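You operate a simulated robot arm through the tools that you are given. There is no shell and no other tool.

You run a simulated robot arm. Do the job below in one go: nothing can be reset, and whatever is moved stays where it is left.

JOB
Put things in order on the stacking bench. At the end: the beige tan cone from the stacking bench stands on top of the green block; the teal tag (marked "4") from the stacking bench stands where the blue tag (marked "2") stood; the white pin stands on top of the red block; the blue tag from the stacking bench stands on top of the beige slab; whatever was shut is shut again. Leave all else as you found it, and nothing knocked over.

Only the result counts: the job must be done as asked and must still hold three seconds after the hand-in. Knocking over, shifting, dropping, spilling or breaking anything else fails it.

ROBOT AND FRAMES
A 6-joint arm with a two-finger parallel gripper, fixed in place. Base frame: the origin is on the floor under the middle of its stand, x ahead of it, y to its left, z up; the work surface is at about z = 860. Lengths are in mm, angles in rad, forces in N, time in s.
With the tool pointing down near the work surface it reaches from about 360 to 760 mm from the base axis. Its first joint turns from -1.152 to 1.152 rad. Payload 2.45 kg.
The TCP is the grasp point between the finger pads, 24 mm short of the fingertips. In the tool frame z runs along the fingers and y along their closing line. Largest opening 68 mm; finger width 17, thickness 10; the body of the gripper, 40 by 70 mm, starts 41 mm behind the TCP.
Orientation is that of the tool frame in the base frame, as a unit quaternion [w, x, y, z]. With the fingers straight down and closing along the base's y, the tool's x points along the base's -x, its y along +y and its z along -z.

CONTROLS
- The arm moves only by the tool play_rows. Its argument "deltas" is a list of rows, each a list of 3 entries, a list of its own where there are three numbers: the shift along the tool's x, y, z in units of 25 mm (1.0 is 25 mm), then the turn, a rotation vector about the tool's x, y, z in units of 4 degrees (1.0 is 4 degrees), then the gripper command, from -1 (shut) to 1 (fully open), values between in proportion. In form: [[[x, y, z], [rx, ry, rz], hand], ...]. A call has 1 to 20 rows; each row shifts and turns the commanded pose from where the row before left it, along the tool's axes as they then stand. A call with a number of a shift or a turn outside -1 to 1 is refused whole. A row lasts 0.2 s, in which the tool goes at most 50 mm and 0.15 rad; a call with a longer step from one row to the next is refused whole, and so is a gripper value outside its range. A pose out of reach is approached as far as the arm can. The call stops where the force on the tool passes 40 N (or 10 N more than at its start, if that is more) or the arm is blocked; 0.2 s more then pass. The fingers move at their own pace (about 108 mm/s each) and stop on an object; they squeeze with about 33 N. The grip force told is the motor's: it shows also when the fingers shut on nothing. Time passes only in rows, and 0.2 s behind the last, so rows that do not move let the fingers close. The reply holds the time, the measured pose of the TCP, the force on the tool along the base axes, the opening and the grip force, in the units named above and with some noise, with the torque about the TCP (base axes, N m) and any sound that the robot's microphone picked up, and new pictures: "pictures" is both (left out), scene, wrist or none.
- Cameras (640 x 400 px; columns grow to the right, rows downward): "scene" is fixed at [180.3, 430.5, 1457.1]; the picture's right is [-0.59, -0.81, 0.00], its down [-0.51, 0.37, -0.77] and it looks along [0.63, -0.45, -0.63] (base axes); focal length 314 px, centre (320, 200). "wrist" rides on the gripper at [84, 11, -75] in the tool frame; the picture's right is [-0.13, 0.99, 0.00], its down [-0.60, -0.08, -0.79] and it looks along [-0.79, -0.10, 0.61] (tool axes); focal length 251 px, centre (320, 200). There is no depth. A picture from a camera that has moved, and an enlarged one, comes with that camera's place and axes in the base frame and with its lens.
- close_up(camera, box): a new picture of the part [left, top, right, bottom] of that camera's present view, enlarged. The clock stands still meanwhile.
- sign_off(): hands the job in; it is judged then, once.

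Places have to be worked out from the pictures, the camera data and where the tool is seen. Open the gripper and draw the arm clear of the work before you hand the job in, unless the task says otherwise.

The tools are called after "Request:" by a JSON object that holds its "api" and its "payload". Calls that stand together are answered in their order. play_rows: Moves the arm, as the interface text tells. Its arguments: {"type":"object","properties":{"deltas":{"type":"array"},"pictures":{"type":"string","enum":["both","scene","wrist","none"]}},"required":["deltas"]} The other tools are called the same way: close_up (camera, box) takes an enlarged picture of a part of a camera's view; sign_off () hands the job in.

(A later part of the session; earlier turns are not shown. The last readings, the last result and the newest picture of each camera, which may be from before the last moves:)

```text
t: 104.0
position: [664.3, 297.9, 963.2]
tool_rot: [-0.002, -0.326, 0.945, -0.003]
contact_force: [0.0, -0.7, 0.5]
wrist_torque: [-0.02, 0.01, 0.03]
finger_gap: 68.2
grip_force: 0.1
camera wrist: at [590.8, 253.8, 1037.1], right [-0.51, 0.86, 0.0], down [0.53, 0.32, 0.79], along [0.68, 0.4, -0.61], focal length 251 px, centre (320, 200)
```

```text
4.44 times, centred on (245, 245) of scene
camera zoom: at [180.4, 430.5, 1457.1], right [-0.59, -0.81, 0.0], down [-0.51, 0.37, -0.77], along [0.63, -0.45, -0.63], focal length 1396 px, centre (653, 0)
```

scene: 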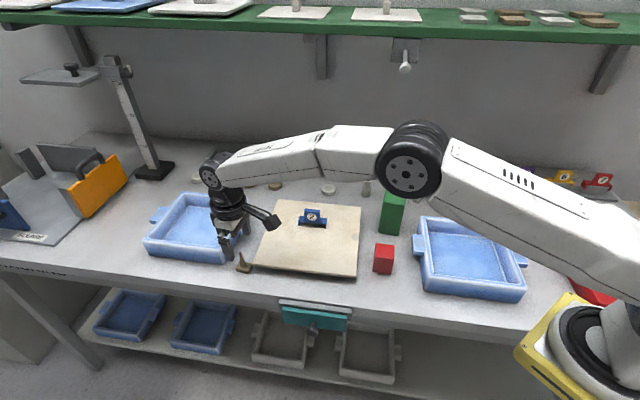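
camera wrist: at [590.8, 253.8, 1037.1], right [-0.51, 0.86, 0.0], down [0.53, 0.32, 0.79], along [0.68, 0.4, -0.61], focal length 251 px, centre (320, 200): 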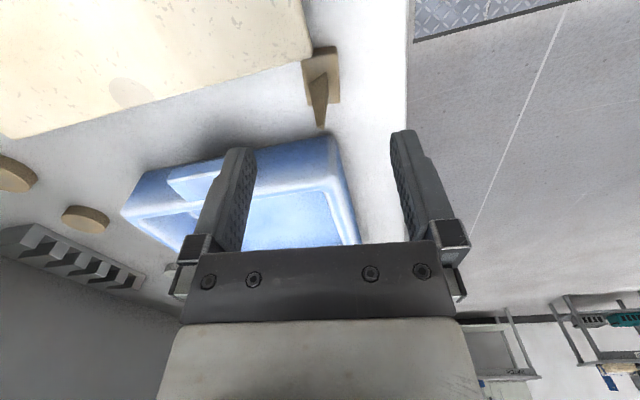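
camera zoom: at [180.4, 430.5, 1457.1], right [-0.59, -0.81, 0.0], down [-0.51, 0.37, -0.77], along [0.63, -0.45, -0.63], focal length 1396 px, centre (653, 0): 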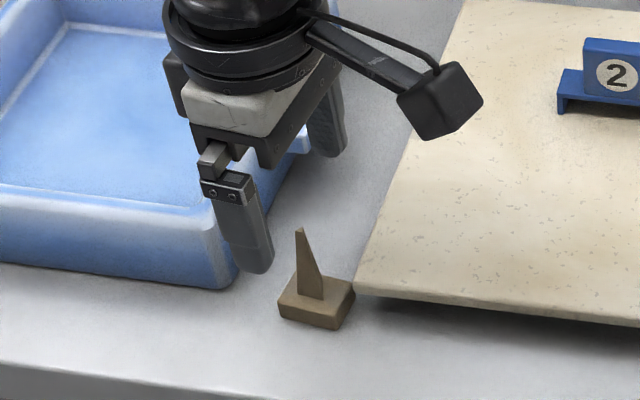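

The foot is centred between the fingers (within 1 mm), with clearance to slab and tray. I descend around the spike to z ≈ 889 and check.

Request:
{"api": "play_rows", "payload": {"deltas": [[[0, 0, 0.8], [0, 0, 0], 1], [[0, 0, 0.8], [0, 0, 0], 1], [[0, 0, 0.8], [0, 0, 0], 1], [[0, 0, 0.36], [0, 0, 0], 1], [[0, 0, 0.2], [0, 0, 0], 1], [[0, 0, 0], [0, 0, 0], 1]], "pictures": "both"}}

Request:
{"api": "close_up", "payload": {"camera": "wrist", "box": [220, 60, 420, 240]}}

Request:
{"api": "close_up", "payload": {"camera": "scene", "box": [200, 200, 290, 290]}}

```text
t: 105.5
position: [663.5, 296.4, 888.4]
tool_rot: [-0.003, -0.326, 0.945, -0.003]
contact_force: [0.0, -0.2, 0.4]
wrist_torque: [-0.01, -0.01, 0.01]
finger_gap: 67.9
grip_force: 0.0
camera wrist: at [590.0, 252.9, 963.2], right [-0.51, 0.86, 0.0], down [0.53, 0.32, 0.79], along [0.68, 0.4, -0.61], focal length 251 px, centre (320, 200)
```

scene: 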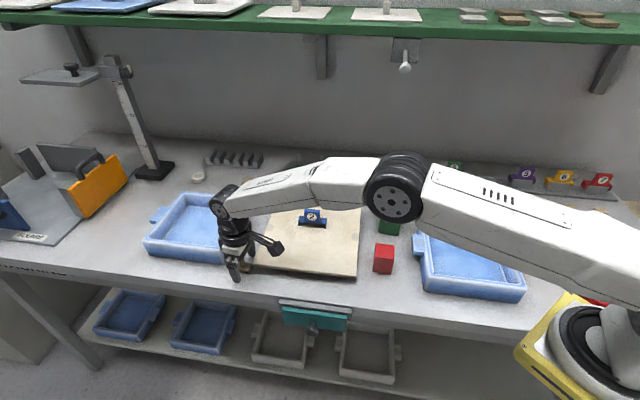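
wrist: 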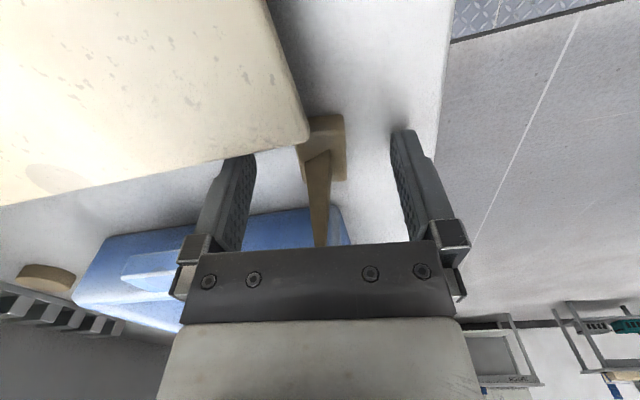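

```text
2.22 times, centred on (320, 150) of wrist
camera zoom: at [590.0, 252.9, 963.2], right [-0.51, 0.86, 0.0], down [0.53, 0.32, 0.79], along [0.68, 0.4, -0.61], focal length 559 px, centre (320, 311)
```

zoom: 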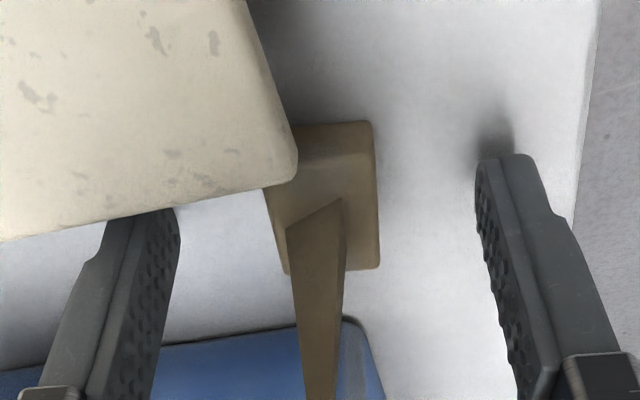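

```text
4.44 times, centred on (245, 245) of scene
camera zoom: at [180.3, 430.5, 1457.1], right [-0.59, -0.81, 0.0], down [-0.51, 0.37, -0.77], along [0.63, -0.45, -0.63], focal length 1396 px, centre (653, 0)
```

zoom: 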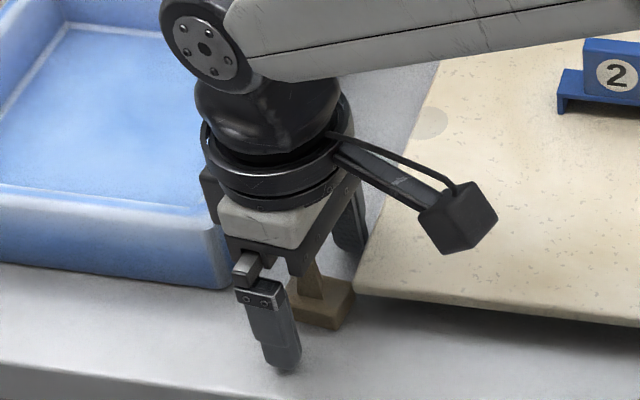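

The base lies between the open fingers, nothing touching. I close on it.

Request:
{"api": "play_rows", "payload": {"deltas": [[[0, 0, 0], [0, 0, 0], -0.2], [[0, 0, 0], [0, 0, 0], -1], [[0, 0, 0], [0, 0, 0], -1], [[0, 0, 0], [0, 0, 0], -1]], "pictures": "wrist"}}

Request:
{"api": "close_up", "payload": {"camera": "wrist", "box": [220, 60, 420, 240]}}

```text
t: 106.5
position: [663.6, 296.6, 888.8]
tool_rot: [-0.003, -0.326, 0.945, -0.003]
contact_force: [0.1, -0.4, -0.7]
wrist_torque: [-0.01, 0.0, -0.04]
finger_gap: 22.8
grip_force: 33.3
camera wrist: at [589.9, 253.0, 963.3], right [-0.51, 0.86, 0.0], down [0.53, 0.32, 0.79], along [0.68, 0.4, -0.62], focal length 251 px, centre (320, 200)
```

wrist: 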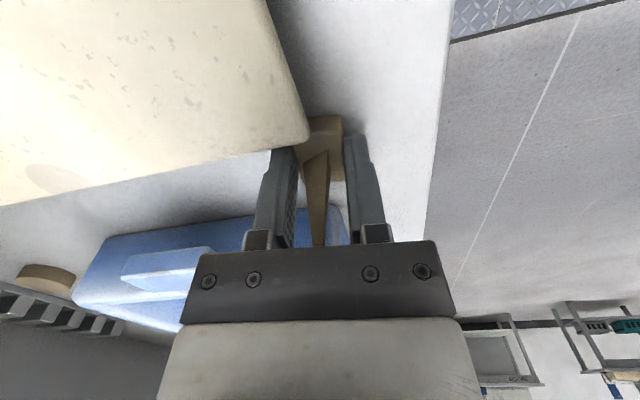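

```text
2.22 times, centred on (320, 150) of wrist
camera zoom: at [589.9, 253.0, 963.3], right [-0.51, 0.86, 0.0], down [0.53, 0.32, 0.79], along [0.68, 0.4, -0.62], focal length 559 px, centre (320, 311)
```

zoom: 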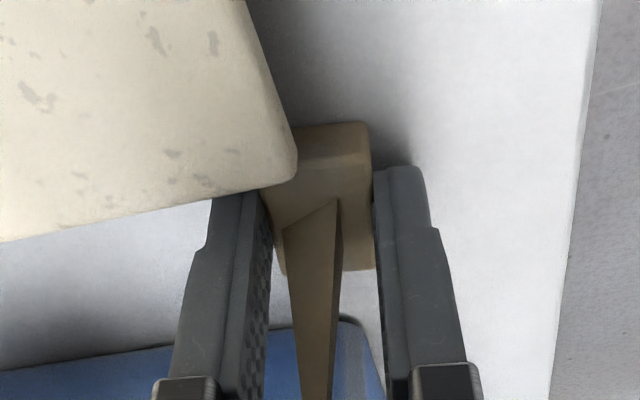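

Cone gripped (22.8 mm across its foot). I lift it straight up and check.

Request:
{"api": "play_rows", "payload": {"deltas": [[[0, 0, -0.3], [0, 0, 0], -1], [[0, 0, -0.7], [0, 0, 0], -1], [[0, 0, -1], [0, 0, 0], -1], [[0, 0, -1], [0, 0, 0], -1], [[0, 0, -1], [0, 0, 0], -1], [[0, 0, -1], [0, 0, 0], -1]], "pictures": "both"}}

Request:
{"api": "close_up", "payload": {"camera": "scene", "box": [200, 170, 290, 260]}}

Request:
{"api": "close_up", "payload": {"camera": "scene", "box": [360, 170, 430, 250]}}

```text
t: 107.8
position: [663.6, 296.7, 1013.7]
tool_rot: [-0.003, -0.327, 0.945, -0.002]
contact_force: [-0.3, -0.7, 0.7]
wrist_torque: [0.01, -0.02, 0.0]
finger_gap: 22.3
grip_force: 32.4
camera wrist: at [590.3, 253.9, 1088.9], right [-0.51, 0.86, 0.0], down [0.53, 0.32, 0.79], along [0.68, 0.4, -0.62], focal length 251 px, centre (320, 200)
```

scene: 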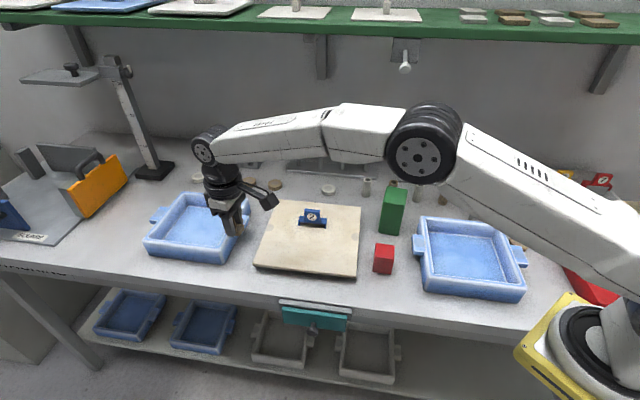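
wrist: 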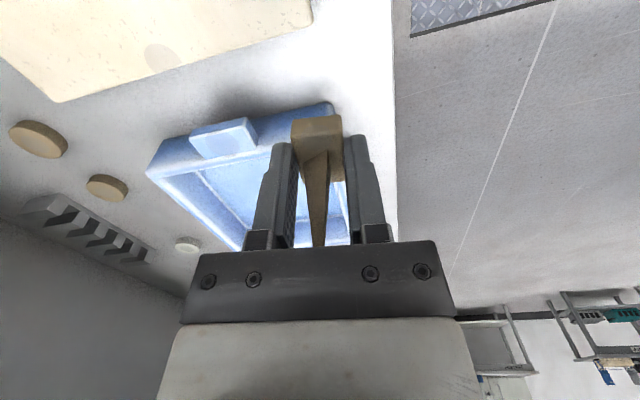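

```text
4.44 times, centred on (245, 215) of scene
camera zoom: at [180.3, 430.5, 1457.1], right [-0.59, -0.81, 0.0], down [-0.51, 0.37, -0.77], along [0.63, -0.45, -0.63], focal length 1396 px, centre (653, 133)
```

zoom: 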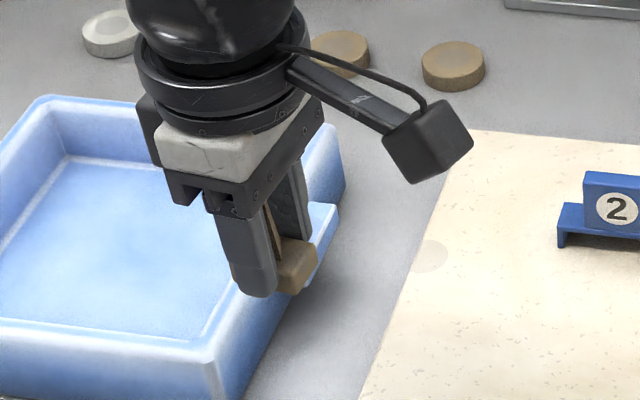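

```text
5.00 times, centred on (395, 210) of scene
camera zoom: at [180.3, 430.5, 1457.1], right [-0.59, -0.81, 0.0], down [-0.51, 0.37, -0.77], along [0.63, -0.45, -0.63], focal length 1570 px, centre (-55, 150)
```

zoom: 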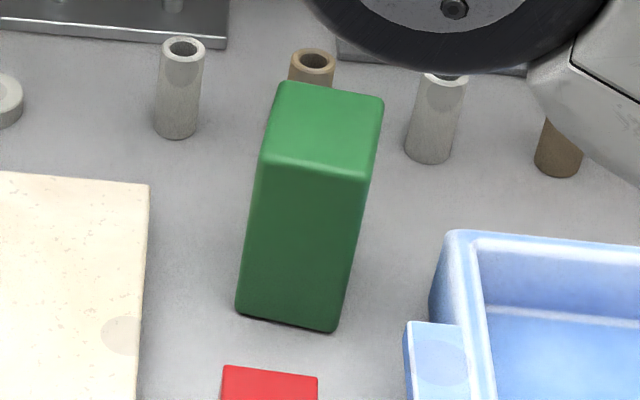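

The cone is held firmly. The green block's top (z ≈ 965) is centred near (569, -85). I carry the cone there at z ≈ 1035, staying well in front of the light lever.

Request:
{"api": "play_rows", "payload": {"deltas": [[[0.4, -0.3, -0.2], [0, 0, 0], -1], [[0.776, -0.6, -0.2], [0, 0, 0], -1], [[0.776, -0.6, -0.2], [0, 0, 0], -1], [[0.776, -0.6, -0.2], [0, 0, 0], -1], [[0.776, -0.6, 0], [0, 0, 0], -1], [[0.776, -0.6, 0], [0, 0, 0], -1], [[0.776, -0.6, 0], [0, 0, 0], -1], [[0.776, -0.6, 0], [0, 0, 0], -1], [[0.776, -0.6, 0], [0, 0, 0], -1], [[0.776, -0.6, 0], [0, 0, 0], -1], [[0.776, -0.6, 0], [0, 0, 0], -1], [[0.776, -0.6, 0], [0, 0, 0], -1], [[0.776, -0.6, 0], [0, 0, 0], -1], [[0.776, -0.6, 0], [0, 0, 0], -1], [[0.776, -0.6, 0], [0, 0, 0], -1]], "pictures": "both"}}

Request:
{"api": "close_up", "payload": {"camera": "wrist", "box": [220, 0, 420, 180]}}

Request:
{"api": "close_up", "payload": {"camera": "scene", "box": [350, 130, 450, 250]}}

```text
t: 111.0
position: [575.2, -48.4, 1035.3]
tool_rot: [-0.003, -0.327, 0.945, -0.004]
contact_force: [-0.1, -0.1, -0.3]
wrist_torque: [-0.01, -0.01, 0.03]
finger_gap: 22.8
grip_force: 32.8
camera wrist: at [502.0, -91.4, 1110.4], right [-0.51, 0.86, 0.0], down [0.53, 0.32, 0.79], along [0.68, 0.4, -0.61], focal length 251 px, centre (320, 200)
```

scene: 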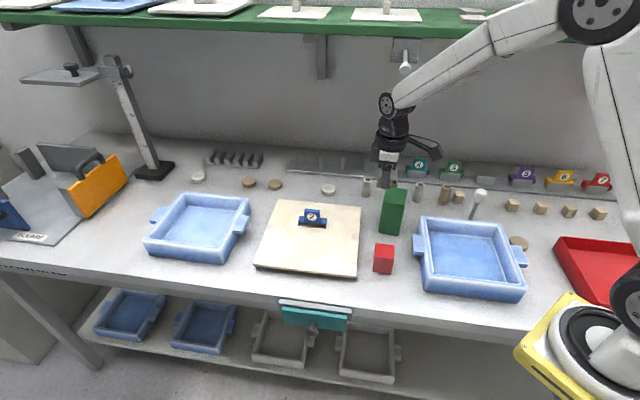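
wrist: 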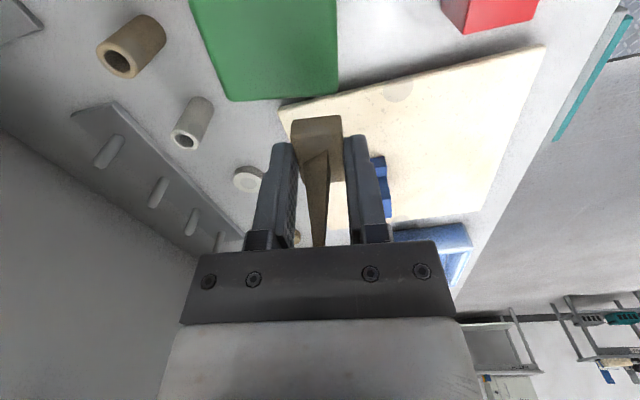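

```text
2.22 times, centred on (320, 90) of wrist
camera zoom: at [502.0, -91.4, 1110.4], right [-0.51, 0.86, 0.0], down [0.53, 0.32, 0.79], along [0.68, 0.4, -0.61], focal length 559 px, centre (320, 444)
```

zoom: 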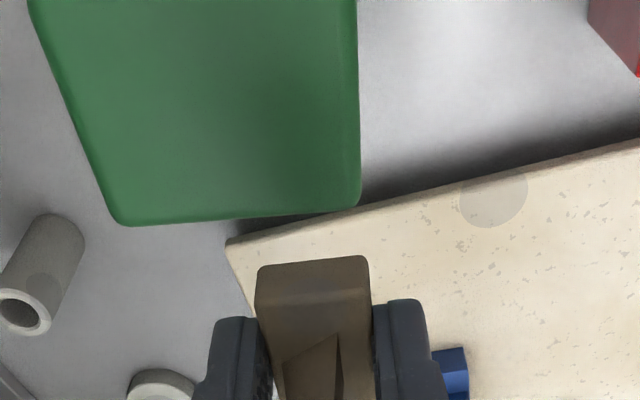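

```text
3.33 times, centred on (400, 190) of scene
camera zoom: at [180.3, 430.5, 1457.2], right [-0.59, -0.81, 0.0], down [-0.51, 0.37, -0.77], along [0.63, -0.45, -0.63], focal length 1047 px, centre (53, 233)
```

zoom: 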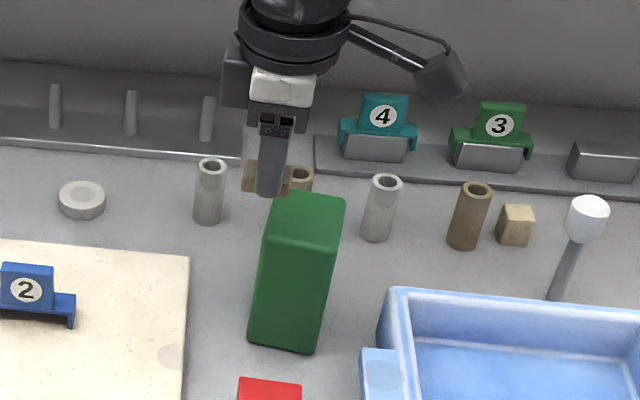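

The block's top face is centred around (568, -85); I shift over it and lower to a few mm above.

Request:
{"api": "play_rows", "payload": {"deltas": [[[0.565, -0.49, 0], [0, 0, 0], -1], [[0.565, -0.49, 0], [0, 0, 0], -1], [[0, 0, 0.4], [0, 0, 0], -1], [[0, 0, 0.5], [0, 0, 0], -1], [[0, 0, 0.3], [0, 0, 0], -1], [[0, 0, 0], [0, 0, 0], -1]], "pictures": "both"}}

Request:
{"api": "close_up", "payload": {"camera": "wrist", "box": [220, 40, 420, 220]}}

Request:
{"api": "close_up", "payload": {"camera": "scene", "box": [350, 130, 450, 250]}}

```text
t: 112.5
position: [569.6, -84.3, 1008.4]
tool_rot: [-0.003, -0.327, 0.945, -0.002]
contact_force: [-0.7, 0.6, -0.4]
wrist_torque: [0.01, -0.02, -0.04]
finger_gap: 22.6
grip_force: 32.8
camera wrist: at [496.9, -127.9, 1081.7], right [-0.51, 0.86, 0.0], down [0.53, 0.32, 0.79], along [0.68, 0.4, -0.62], focal length 251 px, centre (320, 200)
```

scene: 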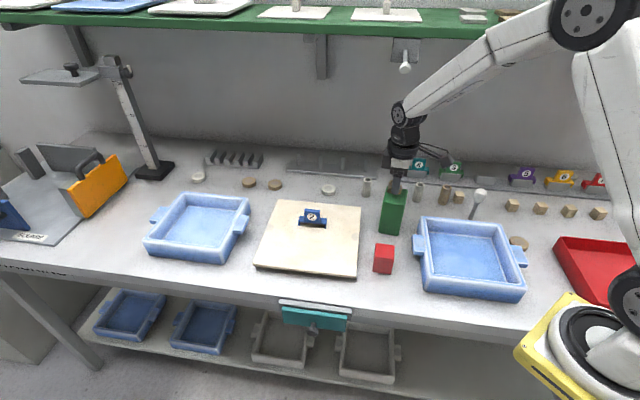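
wrist: 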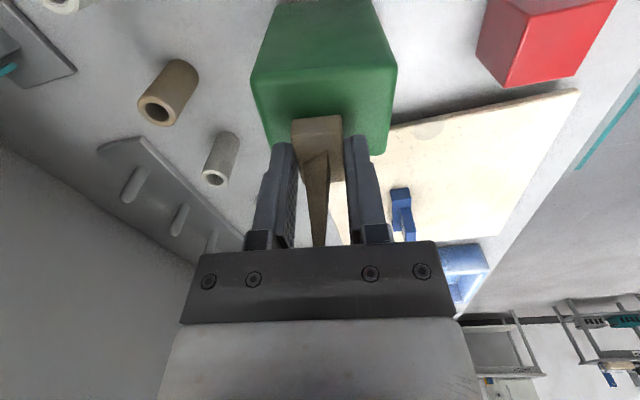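

```text
2.22 times, centred on (320, 130) of wrist
camera zoom: at [496.9, -127.9, 1081.7], right [-0.51, 0.86, 0.0], down [0.53, 0.32, 0.79], along [0.68, 0.4, -0.62], focal length 559 px, centre (320, 356)
```

zoom: 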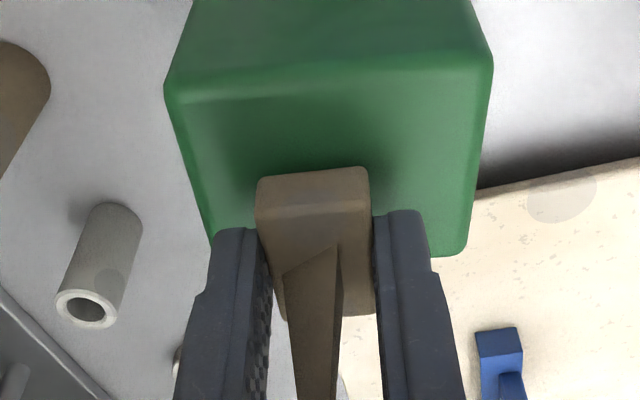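

```text
3.33 times, centred on (400, 190) of scene
camera zoom: at [180.3, 430.5, 1457.1], right [-0.59, -0.81, 0.0], down [-0.51, 0.37, -0.77], along [0.63, -0.45, -0.63], focal length 1047 px, centre (53, 233)
```

zoom: 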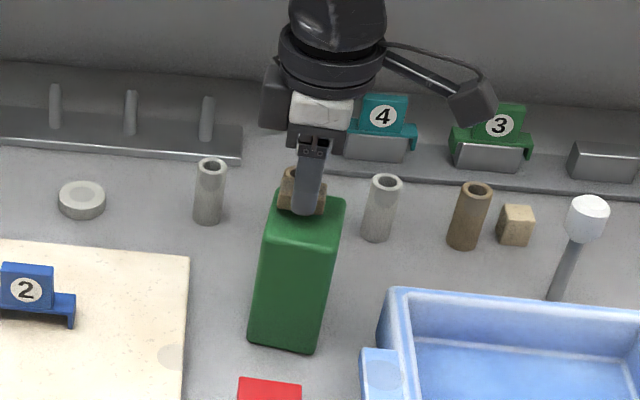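

Centred over the block. I step down toward contact.

Request:
{"api": "play_rows", "payload": {"deltas": [[[0, 0, 0.2], [0, 0, 0], -1], [[0, 0, 0.16], [0, 0, 0], -1], [[0, 0, 0.1], [0, 0, 0], -1]], "pictures": "none"}}

Request:
{"api": "play_rows", "payload": {"deltas": [[[0, 0, 0.08], [0, 0, 0], -1], [[0, 0, 0], [0, 0, 0], -1]], "pictures": "wrist"}}

Request:
{"api": "close_up", "payload": {"camera": "wrist", "box": [220, 40, 420, 220]}}

Request:
{"api": "close_up", "payload": {"camera": "scene", "box": [370, 160, 420, 210]}}

```text
t: 113.2
position: [571.1, -84.0, 997.6]
tool_rot: [-0.002, -0.326, 0.945, -0.004]
contact_force: [-5.3, 6.2, 22.6]
wrist_torque: [0.18, 0.15, -0.05]
finger_gap: 22.9
grip_force: 33.0
```

```text
t: 113.8
position: [570.9, -85.3, 994.3]
tool_rot: [-0.002, -0.327, 0.945, -0.004]
contact_force: [1.2, 3.0, 22.4]
wrist_torque: [0.12, 0.01, 0.03]
finger_gap: 22.6
grip_force: 33.3
camera wrist: at [496.7, -128.3, 1068.7], right [-0.51, 0.86, -0.01], down [0.52, 0.32, 0.79], along [0.68, 0.4, -0.61], focal length 251 px, centre (320, 200)
```

wrist: 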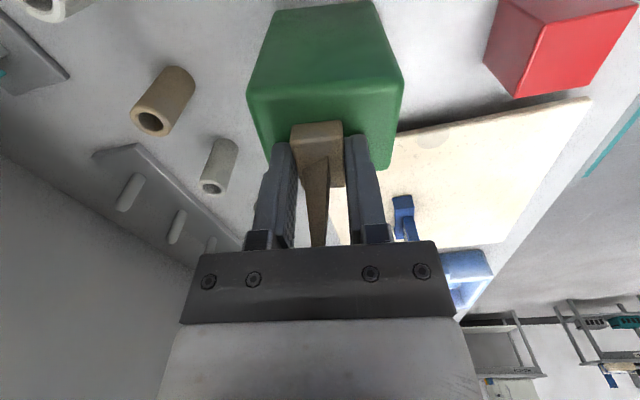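

```text
2.22 times, centred on (320, 130) of wrist
camera zoom: at [496.7, -128.3, 1068.7], right [-0.51, 0.86, -0.01], down [0.52, 0.32, 0.79], along [0.68, 0.4, -0.61], focal length 559 px, centre (320, 356)
```

zoom: 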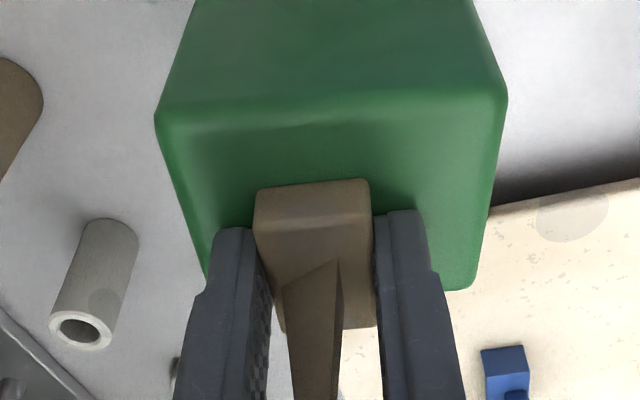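

```text
8.00 times, centred on (395, 185) of scene
camera zoom: at [179.9, 430.7, 1457.1], right [-0.59, -0.81, 0.0], down [-0.51, 0.37, -0.77], along [0.63, -0.45, -0.63], focal length 2512 px, centre (-280, 320)
```

zoom: 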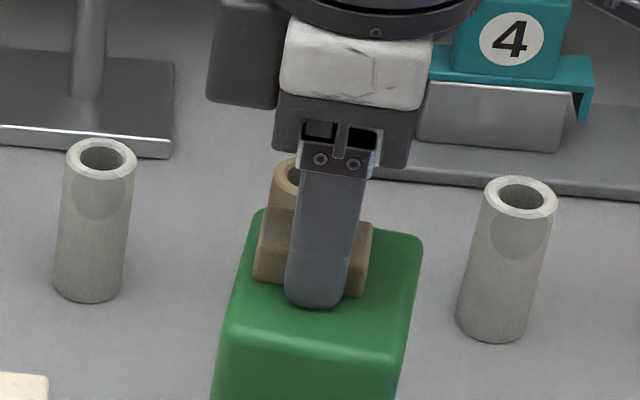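

The foot is resting on the block (22 N). I unload slightly, open the fingers gradually, and rise straight up.

Request:
{"api": "play_rows", "payload": {"deltas": [[[0, 0, -0.03], [0, 0, 0], -1], [[0, 0, 0], [0, 0, 0], -0.25], [[0, 0, 0], [0, 0, 0], 0.1], [[0, 0, 0], [0, 0, 0], 0.6], [[0, 0, -0.2], [0, 0, 0], 0.6], [[0, 0, -0.8], [0, 0, 0], 0.6], [[0, 0, -1], [0, 0, 0], 0.6], [[0, 0, -0.8], [0, 0, 0], 0.6]], "pictures": "both"}}

Request:
{"api": "close_up", "payload": {"camera": "wrist", "box": [220, 0, 420, 180]}}

Request:
{"api": "close_up", "payload": {"camera": "scene", "box": [360, 150, 430, 220]}}

```text
t: 115.7
position: [568.4, -84.4, 1064.2]
tool_rot: [-0.004, -0.325, 0.946, -0.003]
contact_force: [0.2, 0.5, 0.9]
wrist_torque: [0.0, -0.01, 0.02]
finger_gap: 54.2
grip_force: 0.0
camera wrist: at [494.8, -127.4, 1139.2], right [-0.51, 0.86, 0.0], down [0.53, 0.32, 0.79], along [0.68, 0.4, -0.62], focal length 251 px, centre (320, 200)
```

scene: 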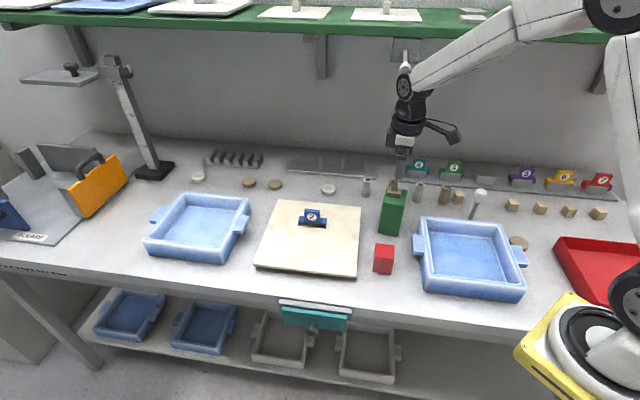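
wrist: 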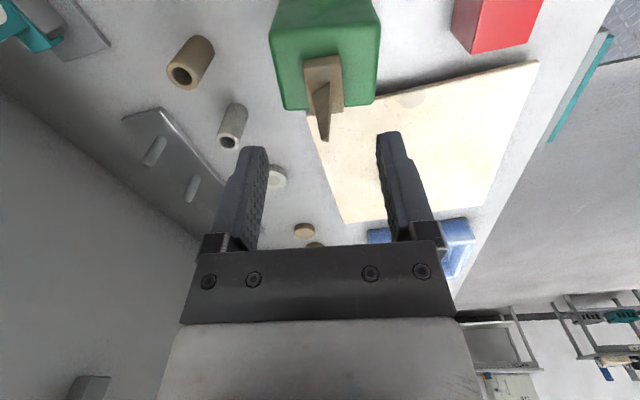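

```text
2.22 times, centred on (320, 90) of wrist
camera zoom: at [494.8, -127.4, 1139.2], right [-0.51, 0.86, 0.0], down [0.53, 0.32, 0.79], along [0.68, 0.4, -0.62], focal length 559 px, centre (320, 444)
```

zoom: 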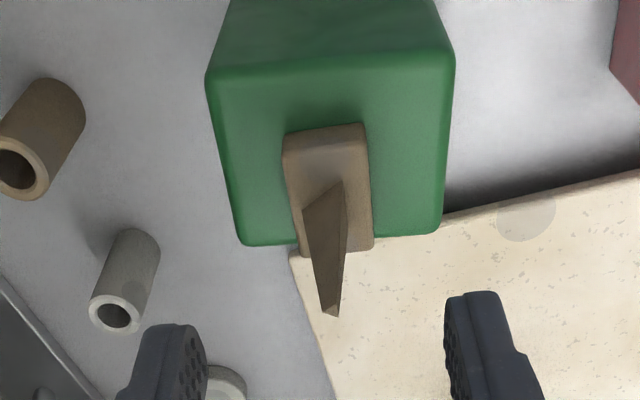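

```text
5.71 times, centred on (395, 185) of scene
camera zoom: at [180.3, 430.5, 1457.1], right [-0.59, -0.81, 0.0], down [-0.51, 0.37, -0.77], along [0.63, -0.45, -0.63], focal length 1795 px, centre (-109, 286)
```

zoom: 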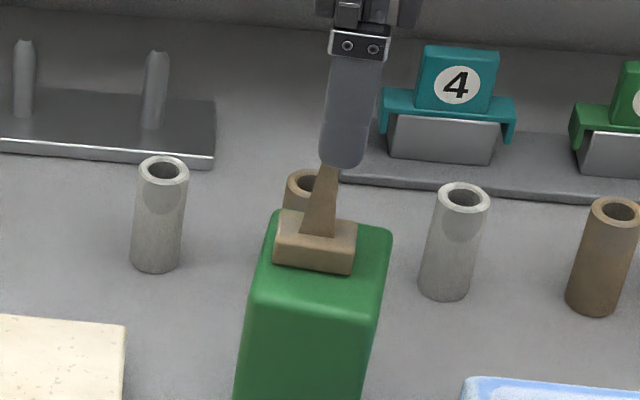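

The cone stands on the green block, its foot fully supported. Now the pin: I back away from the wall side and rotate the tool back to −45° yaw so the fingers close along the bench.

Request:
{"api": "play_rows", "payload": {"deltas": [[[0.095, 0.794, 0], [0, 0, 0], 1], [[0.095, 0.794, 0], [0, 0, 0], 1], [[0.095, 0.794, 0], [0, 0, 0], 1], [[0, 0, 0], [0, 0, 1], 1], [[0, 0, 0], [0, 0, 1], 1], [[0, 0, 0], [0, 0, 1], 1], [[0, 0, 0], [0, 0, 1], 1], [[0, 0, 0], [0, 0, 1], 1], [[0, 0, 0], [0, 0, 1], 1], [[0, 0, 0], [0, 0, 1], 1], [[0, 0, 0], [0, 0, 1], 1], [[0, 0, 0], [0, 0, 1], 1], [[0, 0, 0], [0, 0, 1], 1], [[0, 0, 0], [0, 0, 1], 1], [[0, 0, 0], [0, 0, 1], 1], [[0, 0, 0], [0, 0, 1], 1], [[0, 0, 0], [0, 0, 1], 1], [[0, 0, 0], [0, 0, 1], 1], [[0, 0, 0], [0, 0, 1], 1], [[0, 0, 0], [0, 0, 1], 1]], "pictures": "none"}}

Request:
{"api": "play_rows", "payload": {"deltas": [[[0, 0, 0], [0, 0, 1], 1], [[0, 0, 0], [0, 0, 1], 1], [[0, 0, 0], [0, 0, 1], 1], [[0, 0, 0], [0, 0, 0.8], 1]], "pictures": "both"}}

```text
t: 119.8
position: [526.8, -42.3, 1064.2]
tool_rot: [-0.001, 0.258, 0.966, -0.004]
contact_force: [0.5, 0.0, 0.9]
wrist_torque: [0.0, 0.04, 0.03]
finger_gap: 68.0
grip_force: 0.1
```

```text
t: 120.8
position: [526.5, -40.9, 1065.0]
tool_rot: [0.0, 0.384, 0.923, -0.004]
contact_force: [-1.1, -0.2, 0.1]
wrist_torque: [0.01, -0.01, 0.01]
finger_gap: 68.0
grip_force: 0.0
camera wrist: at [474.8, 25.5, 1137.8], right [0.79, 0.61, -0.01], down [0.37, -0.48, 0.79], along [0.48, -0.63, -0.61], focal length 251 px, centre (320, 200)
```

scene: 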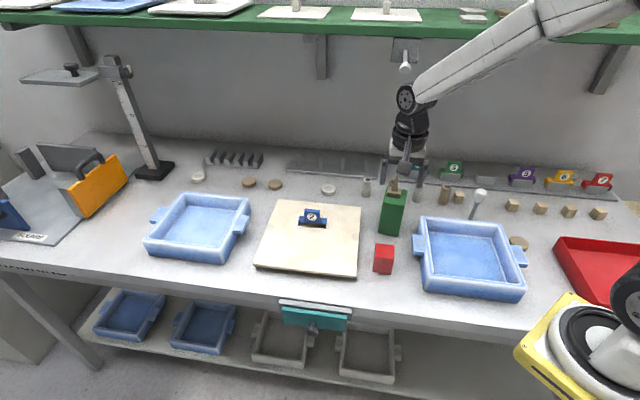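
wrist: 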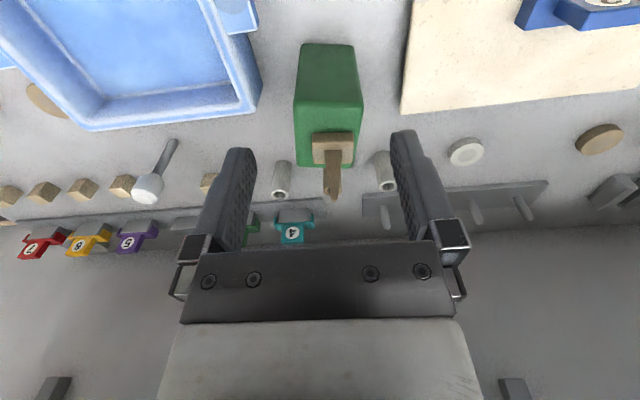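

Request:
{"api": "close_up", "payload": {"camera": "wrist", "box": [270, 30, 390, 210]}}

Request:
{"api": "close_up", "payload": {"camera": "wrist", "box": [110, 120, 230, 220]}}

```text
2.22 times, centred on (330, 120) of wrist
camera zoom: at [474.8, 25.5, 1137.8], right [0.79, 0.61, -0.01], down [0.37, -0.48, 0.79], along [0.48, -0.63, -0.61], focal length 559 px, centre (298, 378)
```

zoom: 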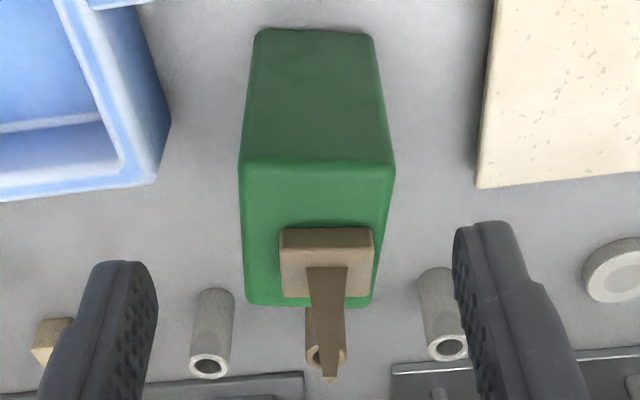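

```text
4.00 times, centred on (170, 170) of wrist
camera zoom: at [474.8, 25.5, 1137.8], right [0.79, 0.61, -0.01], down [0.37, -0.48, 0.79], along [0.48, -0.63, -0.61], focal length 1006 px, centre (920, 320)
```

zoom: 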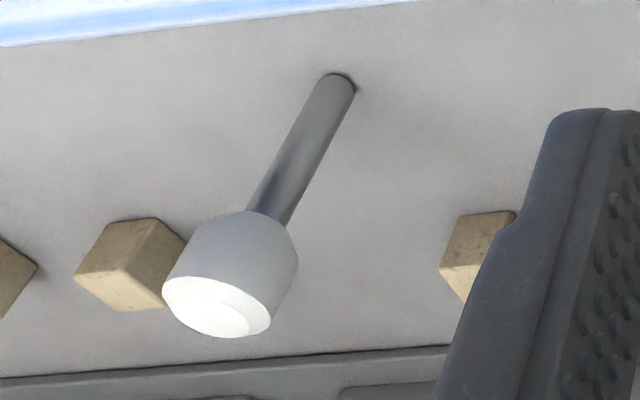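

I move (first sideways away from the cone) to hover above the pin at about (E 122, N -516).

Request:
{"api": "play_rows", "payload": {"deltas": [[[0, -1, 0], [0, 0, 0], 1], [[0, -1, 0], [0, 0, 0], 1], [[0, -1, 0], [0, 0, 0], 1], [[0, -1, 0], [0, 0, 0], 1], [[-0.769, -0.81, 0.2], [0, 0, 0], 1], [[-0.769, -0.81, 0.2], [0, 0, 0], 1], [[-0.769, -0.81, 0.2], [0, 0, 0], 1], [[-0.769, -0.81, 0.2], [0, 0, 0], 1], [[-0.769, -0.81, 0.2], [0, 0, 0], 1], [[-0.769, -0.81, 0.2], [0, 0, 0], 1], [[0, 0, 0], [0, 0, 0], 1]], "pictures": "both"}}

Request:
{"api": "close_up", "payload": {"camera": "wrist", "box": [240, 20, 400, 180]}}

Request:
{"api": "close_up", "payload": {"camera": "scene", "box": [430, 120, 530, 230]}}

```text
t: 123.2
position: [450.7, -278.7, 1036.3]
tool_rot: [-0.001, 0.382, 0.924, -0.004]
contact_force: [-0.8, 1.2, 0.0]
wrist_torque: [-0.02, 0.01, 0.02]
finger_gap: 68.1
grip_force: 0.1
camera wrist: at [399.1, -212.1, 1109.4], right [0.79, 0.61, -0.01], down [0.37, -0.48, 0.79], along [0.48, -0.63, -0.61], focal length 251 px, centre (320, 200)
```

scene: 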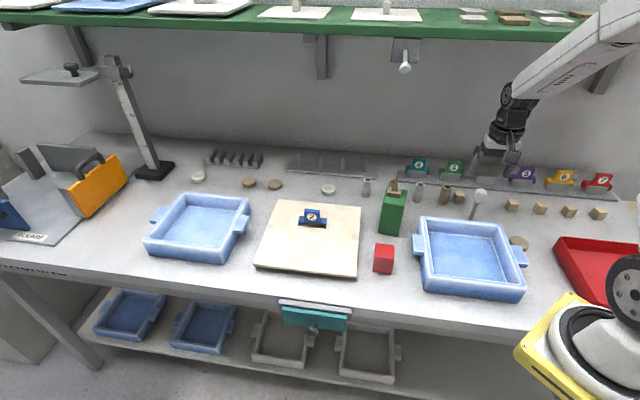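
wrist: 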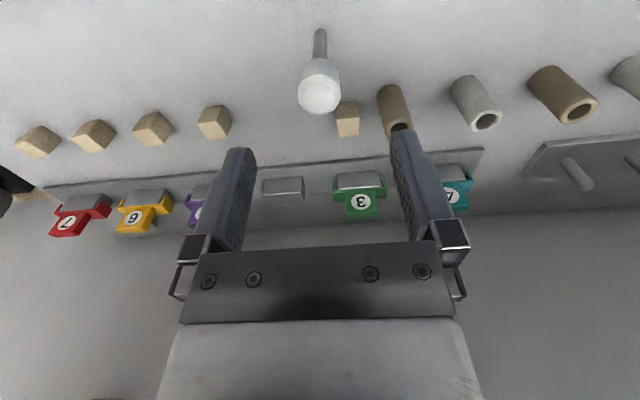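

```text
2.50 times, centred on (320, 100) of wrist
camera zoom: at [399.1, -212.1, 1109.4], right [0.79, 0.61, -0.01], down [0.37, -0.48, 0.79], along [0.48, -0.63, -0.61], focal length 629 px, centre (320, 450)
```

zoom: 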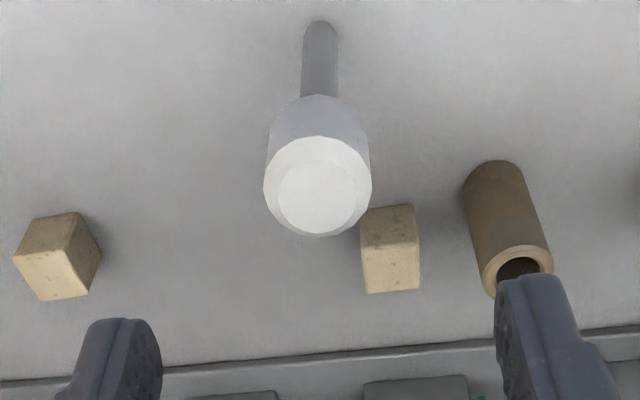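

```text
3.64 times, centred on (480, 175) of scene
camera zoom: at [180.4, 430.5, 1457.1], right [-0.59, -0.81, 0.0], down [-0.51, 0.37, -0.77], along [0.63, -0.45, -0.63], focal length 1142 px, centre (-262, 291)
```

zoom: 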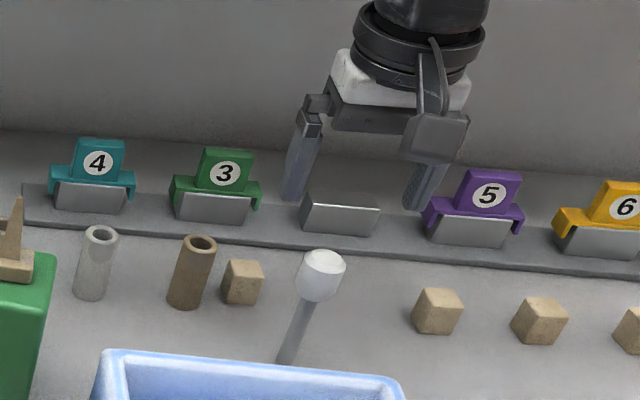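

The pin is vertical at E ≈ 121, N ≈ -514; its head (~26 mm) spans roughly z 943–966. I descend to z ≈ 955 with the fingers straddling the head.

Request:
{"api": "play_rows", "payload": {"deltas": [[[0.07, 0, 0.8], [0, 0, 0], 1], [[0, 0, 0.8], [0, 0, 0], 1], [[0, 0, 0.8], [0, 0, 0], 1], [[0, 0, 0.8], [0, 0, 0], 1], [[0, 0, 0], [0, 0, 0], 1]], "pictures": "both"}}

Request:
{"api": "close_up", "payload": {"camera": "wrist", "box": [220, 60, 420, 240]}}

Request:
{"api": "close_up", "payload": {"camera": "scene", "box": [430, 120, 530, 230]}}

```text
t: 124.5
position: [449.7, -279.2, 955.6]
tool_rot: [-0.001, 0.384, 0.923, -0.004]
contact_force: [0.2, 0.6, 0.0]
wrist_torque: [0.02, 0.0, 0.0]
finger_gap: 67.9
grip_force: 0.0
camera wrist: at [397.1, -211.7, 1029.5], right [0.79, 0.61, -0.01], down [0.37, -0.48, 0.8], along [0.48, -0.63, -0.61], focal length 251 px, centre (320, 200)
```

scene: 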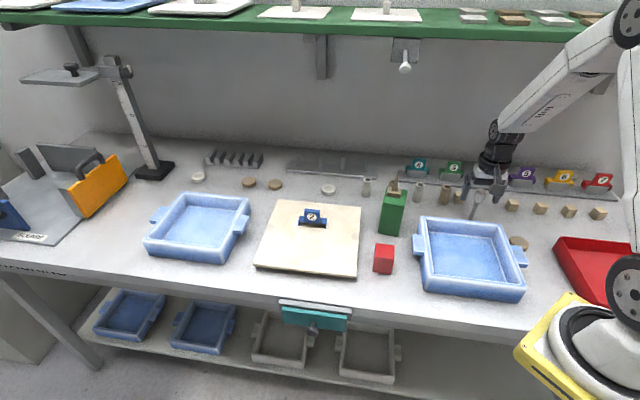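
wrist: 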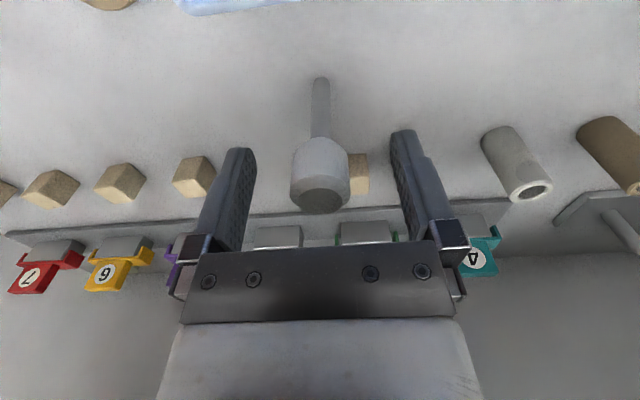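

```text
2.22 times, centred on (320, 150) of wrist
camera zoom: at [397.1, -211.7, 1029.5], right [0.79, 0.61, -0.01], down [0.37, -0.48, 0.8], along [0.48, -0.63, -0.61], focal length 559 px, centre (320, 311)
```

zoom: 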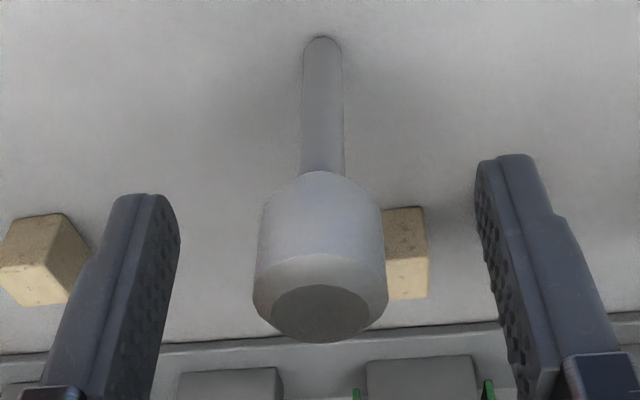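

```text
3.64 times, centred on (480, 175) of scene
camera zoom: at [180.3, 430.5, 1457.1], right [-0.59, -0.81, 0.0], down [-0.51, 0.37, -0.77], along [0.63, -0.45, -0.63], focal length 1142 px, centre (-262, 291)
```

zoom: 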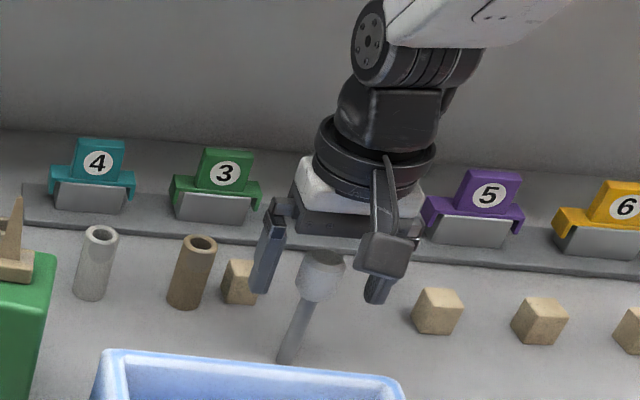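

The head is centred between the pads. I lower 4 mm more and close on it.

Request:
{"api": "play_rows", "payload": {"deltas": [[[0, 0, 0.16], [0, 0, 0], 1], [[0, 0, 0], [0, 0, 0], 0], [[0, 0, 0], [0, 0, 0], -1], [[0, 0, 0], [0, 0, 0], -1], [[0, 0, 0], [0, 0, 0], -1]], "pictures": "both"}}

Request:
{"api": "close_up", "payload": {"camera": "wrist", "box": [220, 60, 420, 240]}}

```text
t: 125.7
position: [449.6, -278.7, 952.1]
tool_rot: [0.0, 0.384, 0.923, -0.005]
contact_force: [0.6, -1.1, 0.3]
wrist_torque: [-0.02, -0.01, -0.03]
finger_gap: 26.5
grip_force: 33.5
camera wrist: at [397.2, -211.8, 1025.5], right [0.79, 0.61, -0.01], down [0.37, -0.48, 0.79], along [0.48, -0.63, -0.61], focal length 251 px, centre (320, 200)
```

scene: 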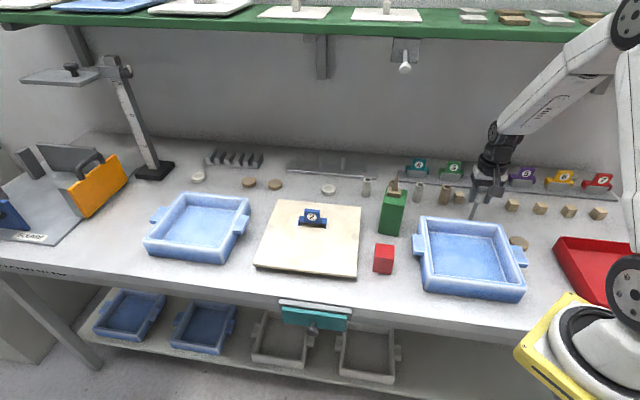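
wrist: 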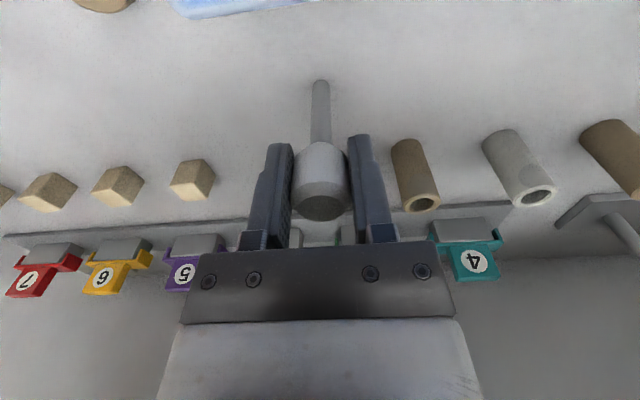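

```text
2.22 times, centred on (320, 150) of wrist
camera zoom: at [397.2, -211.8, 1025.5], right [0.79, 0.61, -0.01], down [0.37, -0.48, 0.79], along [0.48, -0.63, -0.61], focal length 559 px, centre (320, 311)
```

zoom: 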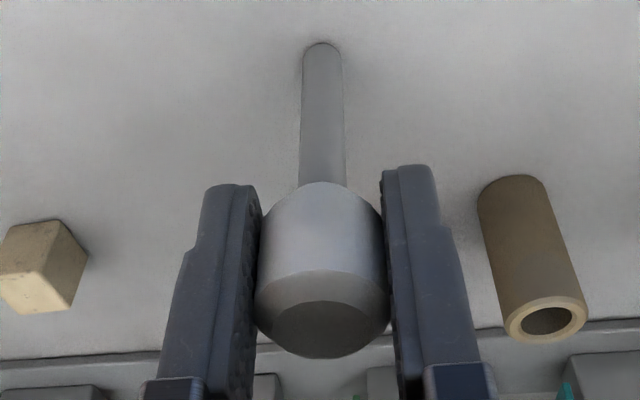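

Pin head gripped (26.5 mm). I lift slowly and watch whether it comes free.

Request:
{"api": "play_rows", "payload": {"deltas": [[[0, 0, -0.15], [0, 0, 0], -1], [[0, 0, -0.25], [0, 0, 0], -1], [[0, 0, -0.4], [0, 0, 0], -1], [[0, 0, -0.4], [0, 0, 0], -1]], "pictures": "both"}}

Request:
{"api": "close_up", "payload": {"camera": "wrist", "box": [220, 40, 420, 220]}}

Request:
{"api": "close_up", "payload": {"camera": "scene", "box": [430, 120, 530, 230]}}

```text
t: 126.7
position: [450.4, -278.5, 983.4]
tool_rot: [-0.001, 0.383, 0.924, -0.005]
contact_force: [0.2, 0.6, 0.9]
wrist_torque: [0.0, 0.01, 0.01]
finger_gap: 27.1
grip_force: 32.8
camera wrist: at [397.7, -210.9, 1056.3], right [0.79, 0.61, -0.01], down [0.37, -0.48, 0.79], along [0.48, -0.63, -0.61], focal length 251 px, centre (320, 200)
```

scene: 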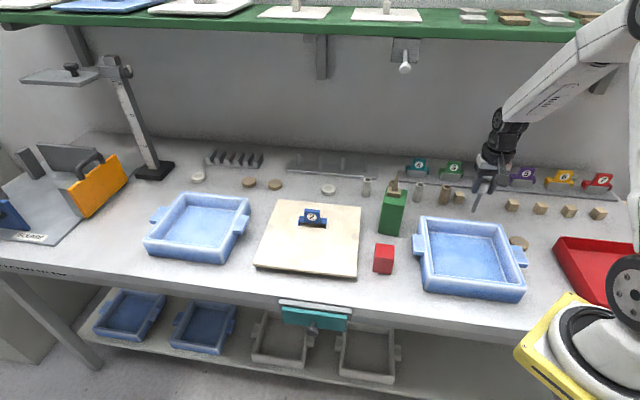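
wrist: 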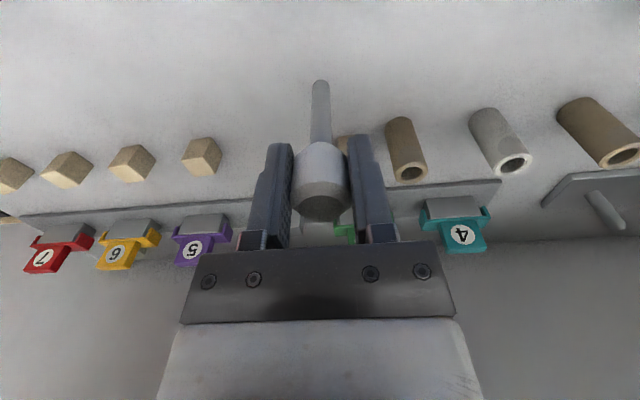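

```text
2.22 times, centred on (320, 130) of wrist
camera zoom: at [397.7, -210.9, 1056.3], right [0.79, 0.61, -0.01], down [0.37, -0.48, 0.79], along [0.48, -0.63, -0.61], focal length 559 px, centre (320, 356)
```

zoom: 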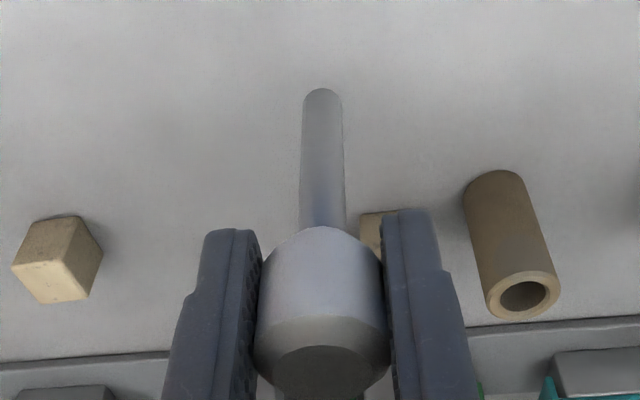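

```text
3.64 times, centred on (480, 175) of scene
camera zoom: at [180.3, 430.5, 1457.1], right [-0.59, -0.81, 0.0], down [-0.51, 0.37, -0.77], along [0.63, -0.45, -0.63], focal length 1142 px, centre (-262, 291)
```

zoom: 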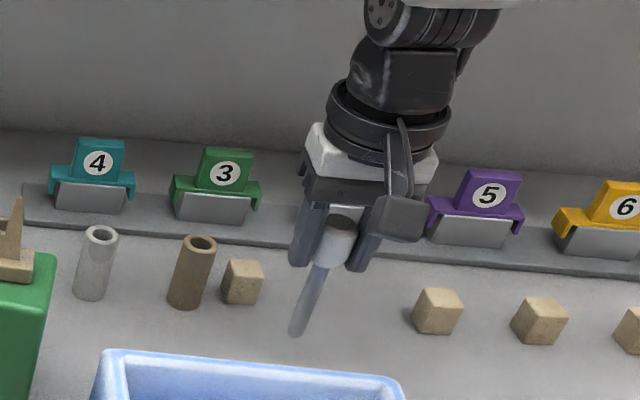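

The pin lifts freely (base ≈ 92 mm below TCP). I take a close look at the red block for its exact place, then carry the pin there.

Request:
{"api": "close_up", "payload": {"camera": "scene", "box": [355, 230, 415, 285]}}

Request:
{"api": "play_rows", "payload": {"deltas": [[[0, 0, -0.8], [0, 0, 0], -1], [[0, 0, -0.8], [0, 0, 0], -1], [[0, 0, -0.8], [0, 0, 0], -1], [[0.8, 0.4, 0], [0, 0, 0], -1], [[0.9, 0.5, 0], [0, 0, 0], -1], [[0.9, 0.5, 0], [0, 0, 0], -1], [[0.9, 0.5, 0], [0, 0, 0], -1], [[0.65, 1, 0], [0, 0, 0], -1], [[0.65, 1, 0], [0, 0, 0], -1], [[0.65, 1, 0], [0, 0, 0], -1], [[0.65, 1, 0], [0, 0, 0], -1], [[0.65, 1, 0], [0, 0, 0], -1], [[0.65, 1, 0], [0, 0, 0], -1], [[0.1, 0.8, 0], [0, 0, 0], -1], [[0, 0.6, 0], [0, 0, 0], -1]], "pictures": "both"}}

Request:
{"api": "close_up", "payload": {"camera": "wrist", "box": [220, 0, 420, 180]}}

Request:
{"api": "close_up", "payload": {"camera": "scene", "box": [340, 150, 440, 280]}}

```text
7.27 times, centred on (385, 258) of scene
camera zoom: at [180.3, 430.5, 1457.1], right [-0.59, -0.81, 0.0], down [-0.51, 0.37, -0.77], along [0.63, -0.45, -0.63], focal length 2284 px, centre (-153, -218)
```

zoom: 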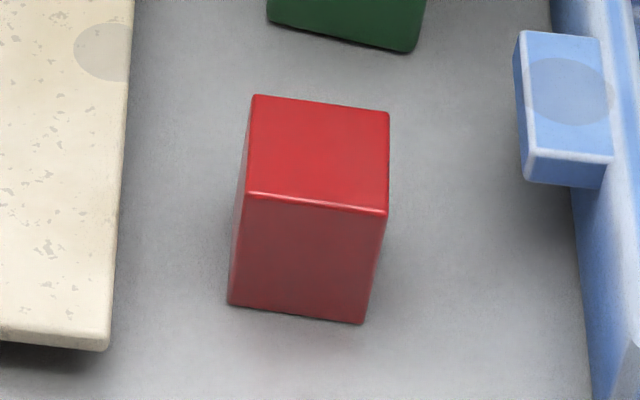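

```text
t: 129.8
position: [481.9, 18.1, 1040.7]
tool_rot: [-0.001, 0.383, 0.924, -0.005]
contact_force: [0.8, -0.1, -0.8]
wrist_torque: [-0.02, 0.02, -0.02]
finger_gap: 26.8
grip_force: 33.2
camera wrist: at [429.8, 85.7, 1114.8], right [0.79, 0.61, -0.01], down [0.37, -0.48, 0.79], along [0.48, -0.63, -0.61], focal length 251 px, centre (320, 200)
```

scene: 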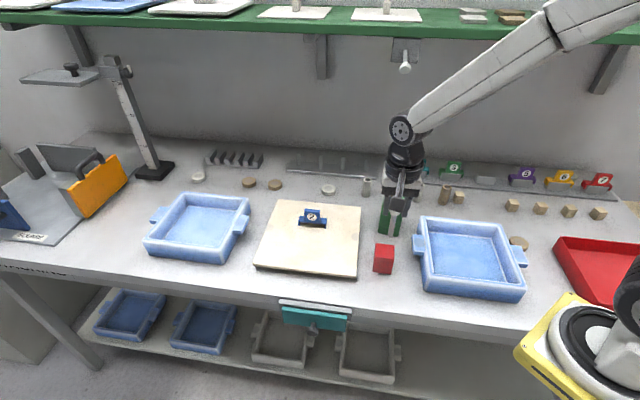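
wrist: 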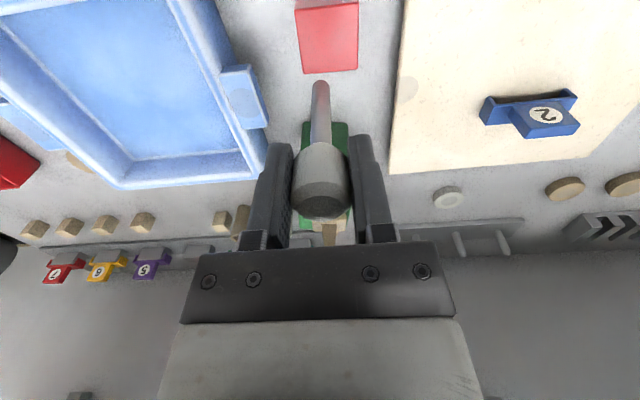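

```text
2.22 times, centred on (320, 90) of wrist
camera zoom: at [429.8, 85.7, 1114.8], right [0.79, 0.61, -0.01], down [0.37, -0.48, 0.79], along [0.48, -0.63, -0.61], focal length 559 px, centre (320, 444)
```

zoom: 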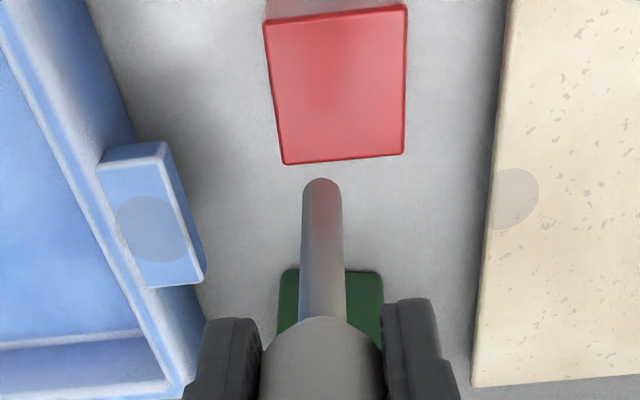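

```text
3.08 times, centred on (390, 215) of scene
camera zoom: at [180.3, 430.5, 1457.1], right [-0.59, -0.81, 0.0], down [-0.51, 0.37, -0.77], along [0.63, -0.45, -0.63], focal length 966 px, centre (105, 154)
```

zoom: 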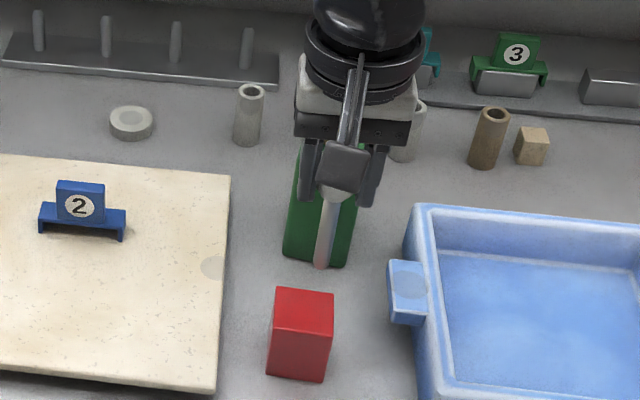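

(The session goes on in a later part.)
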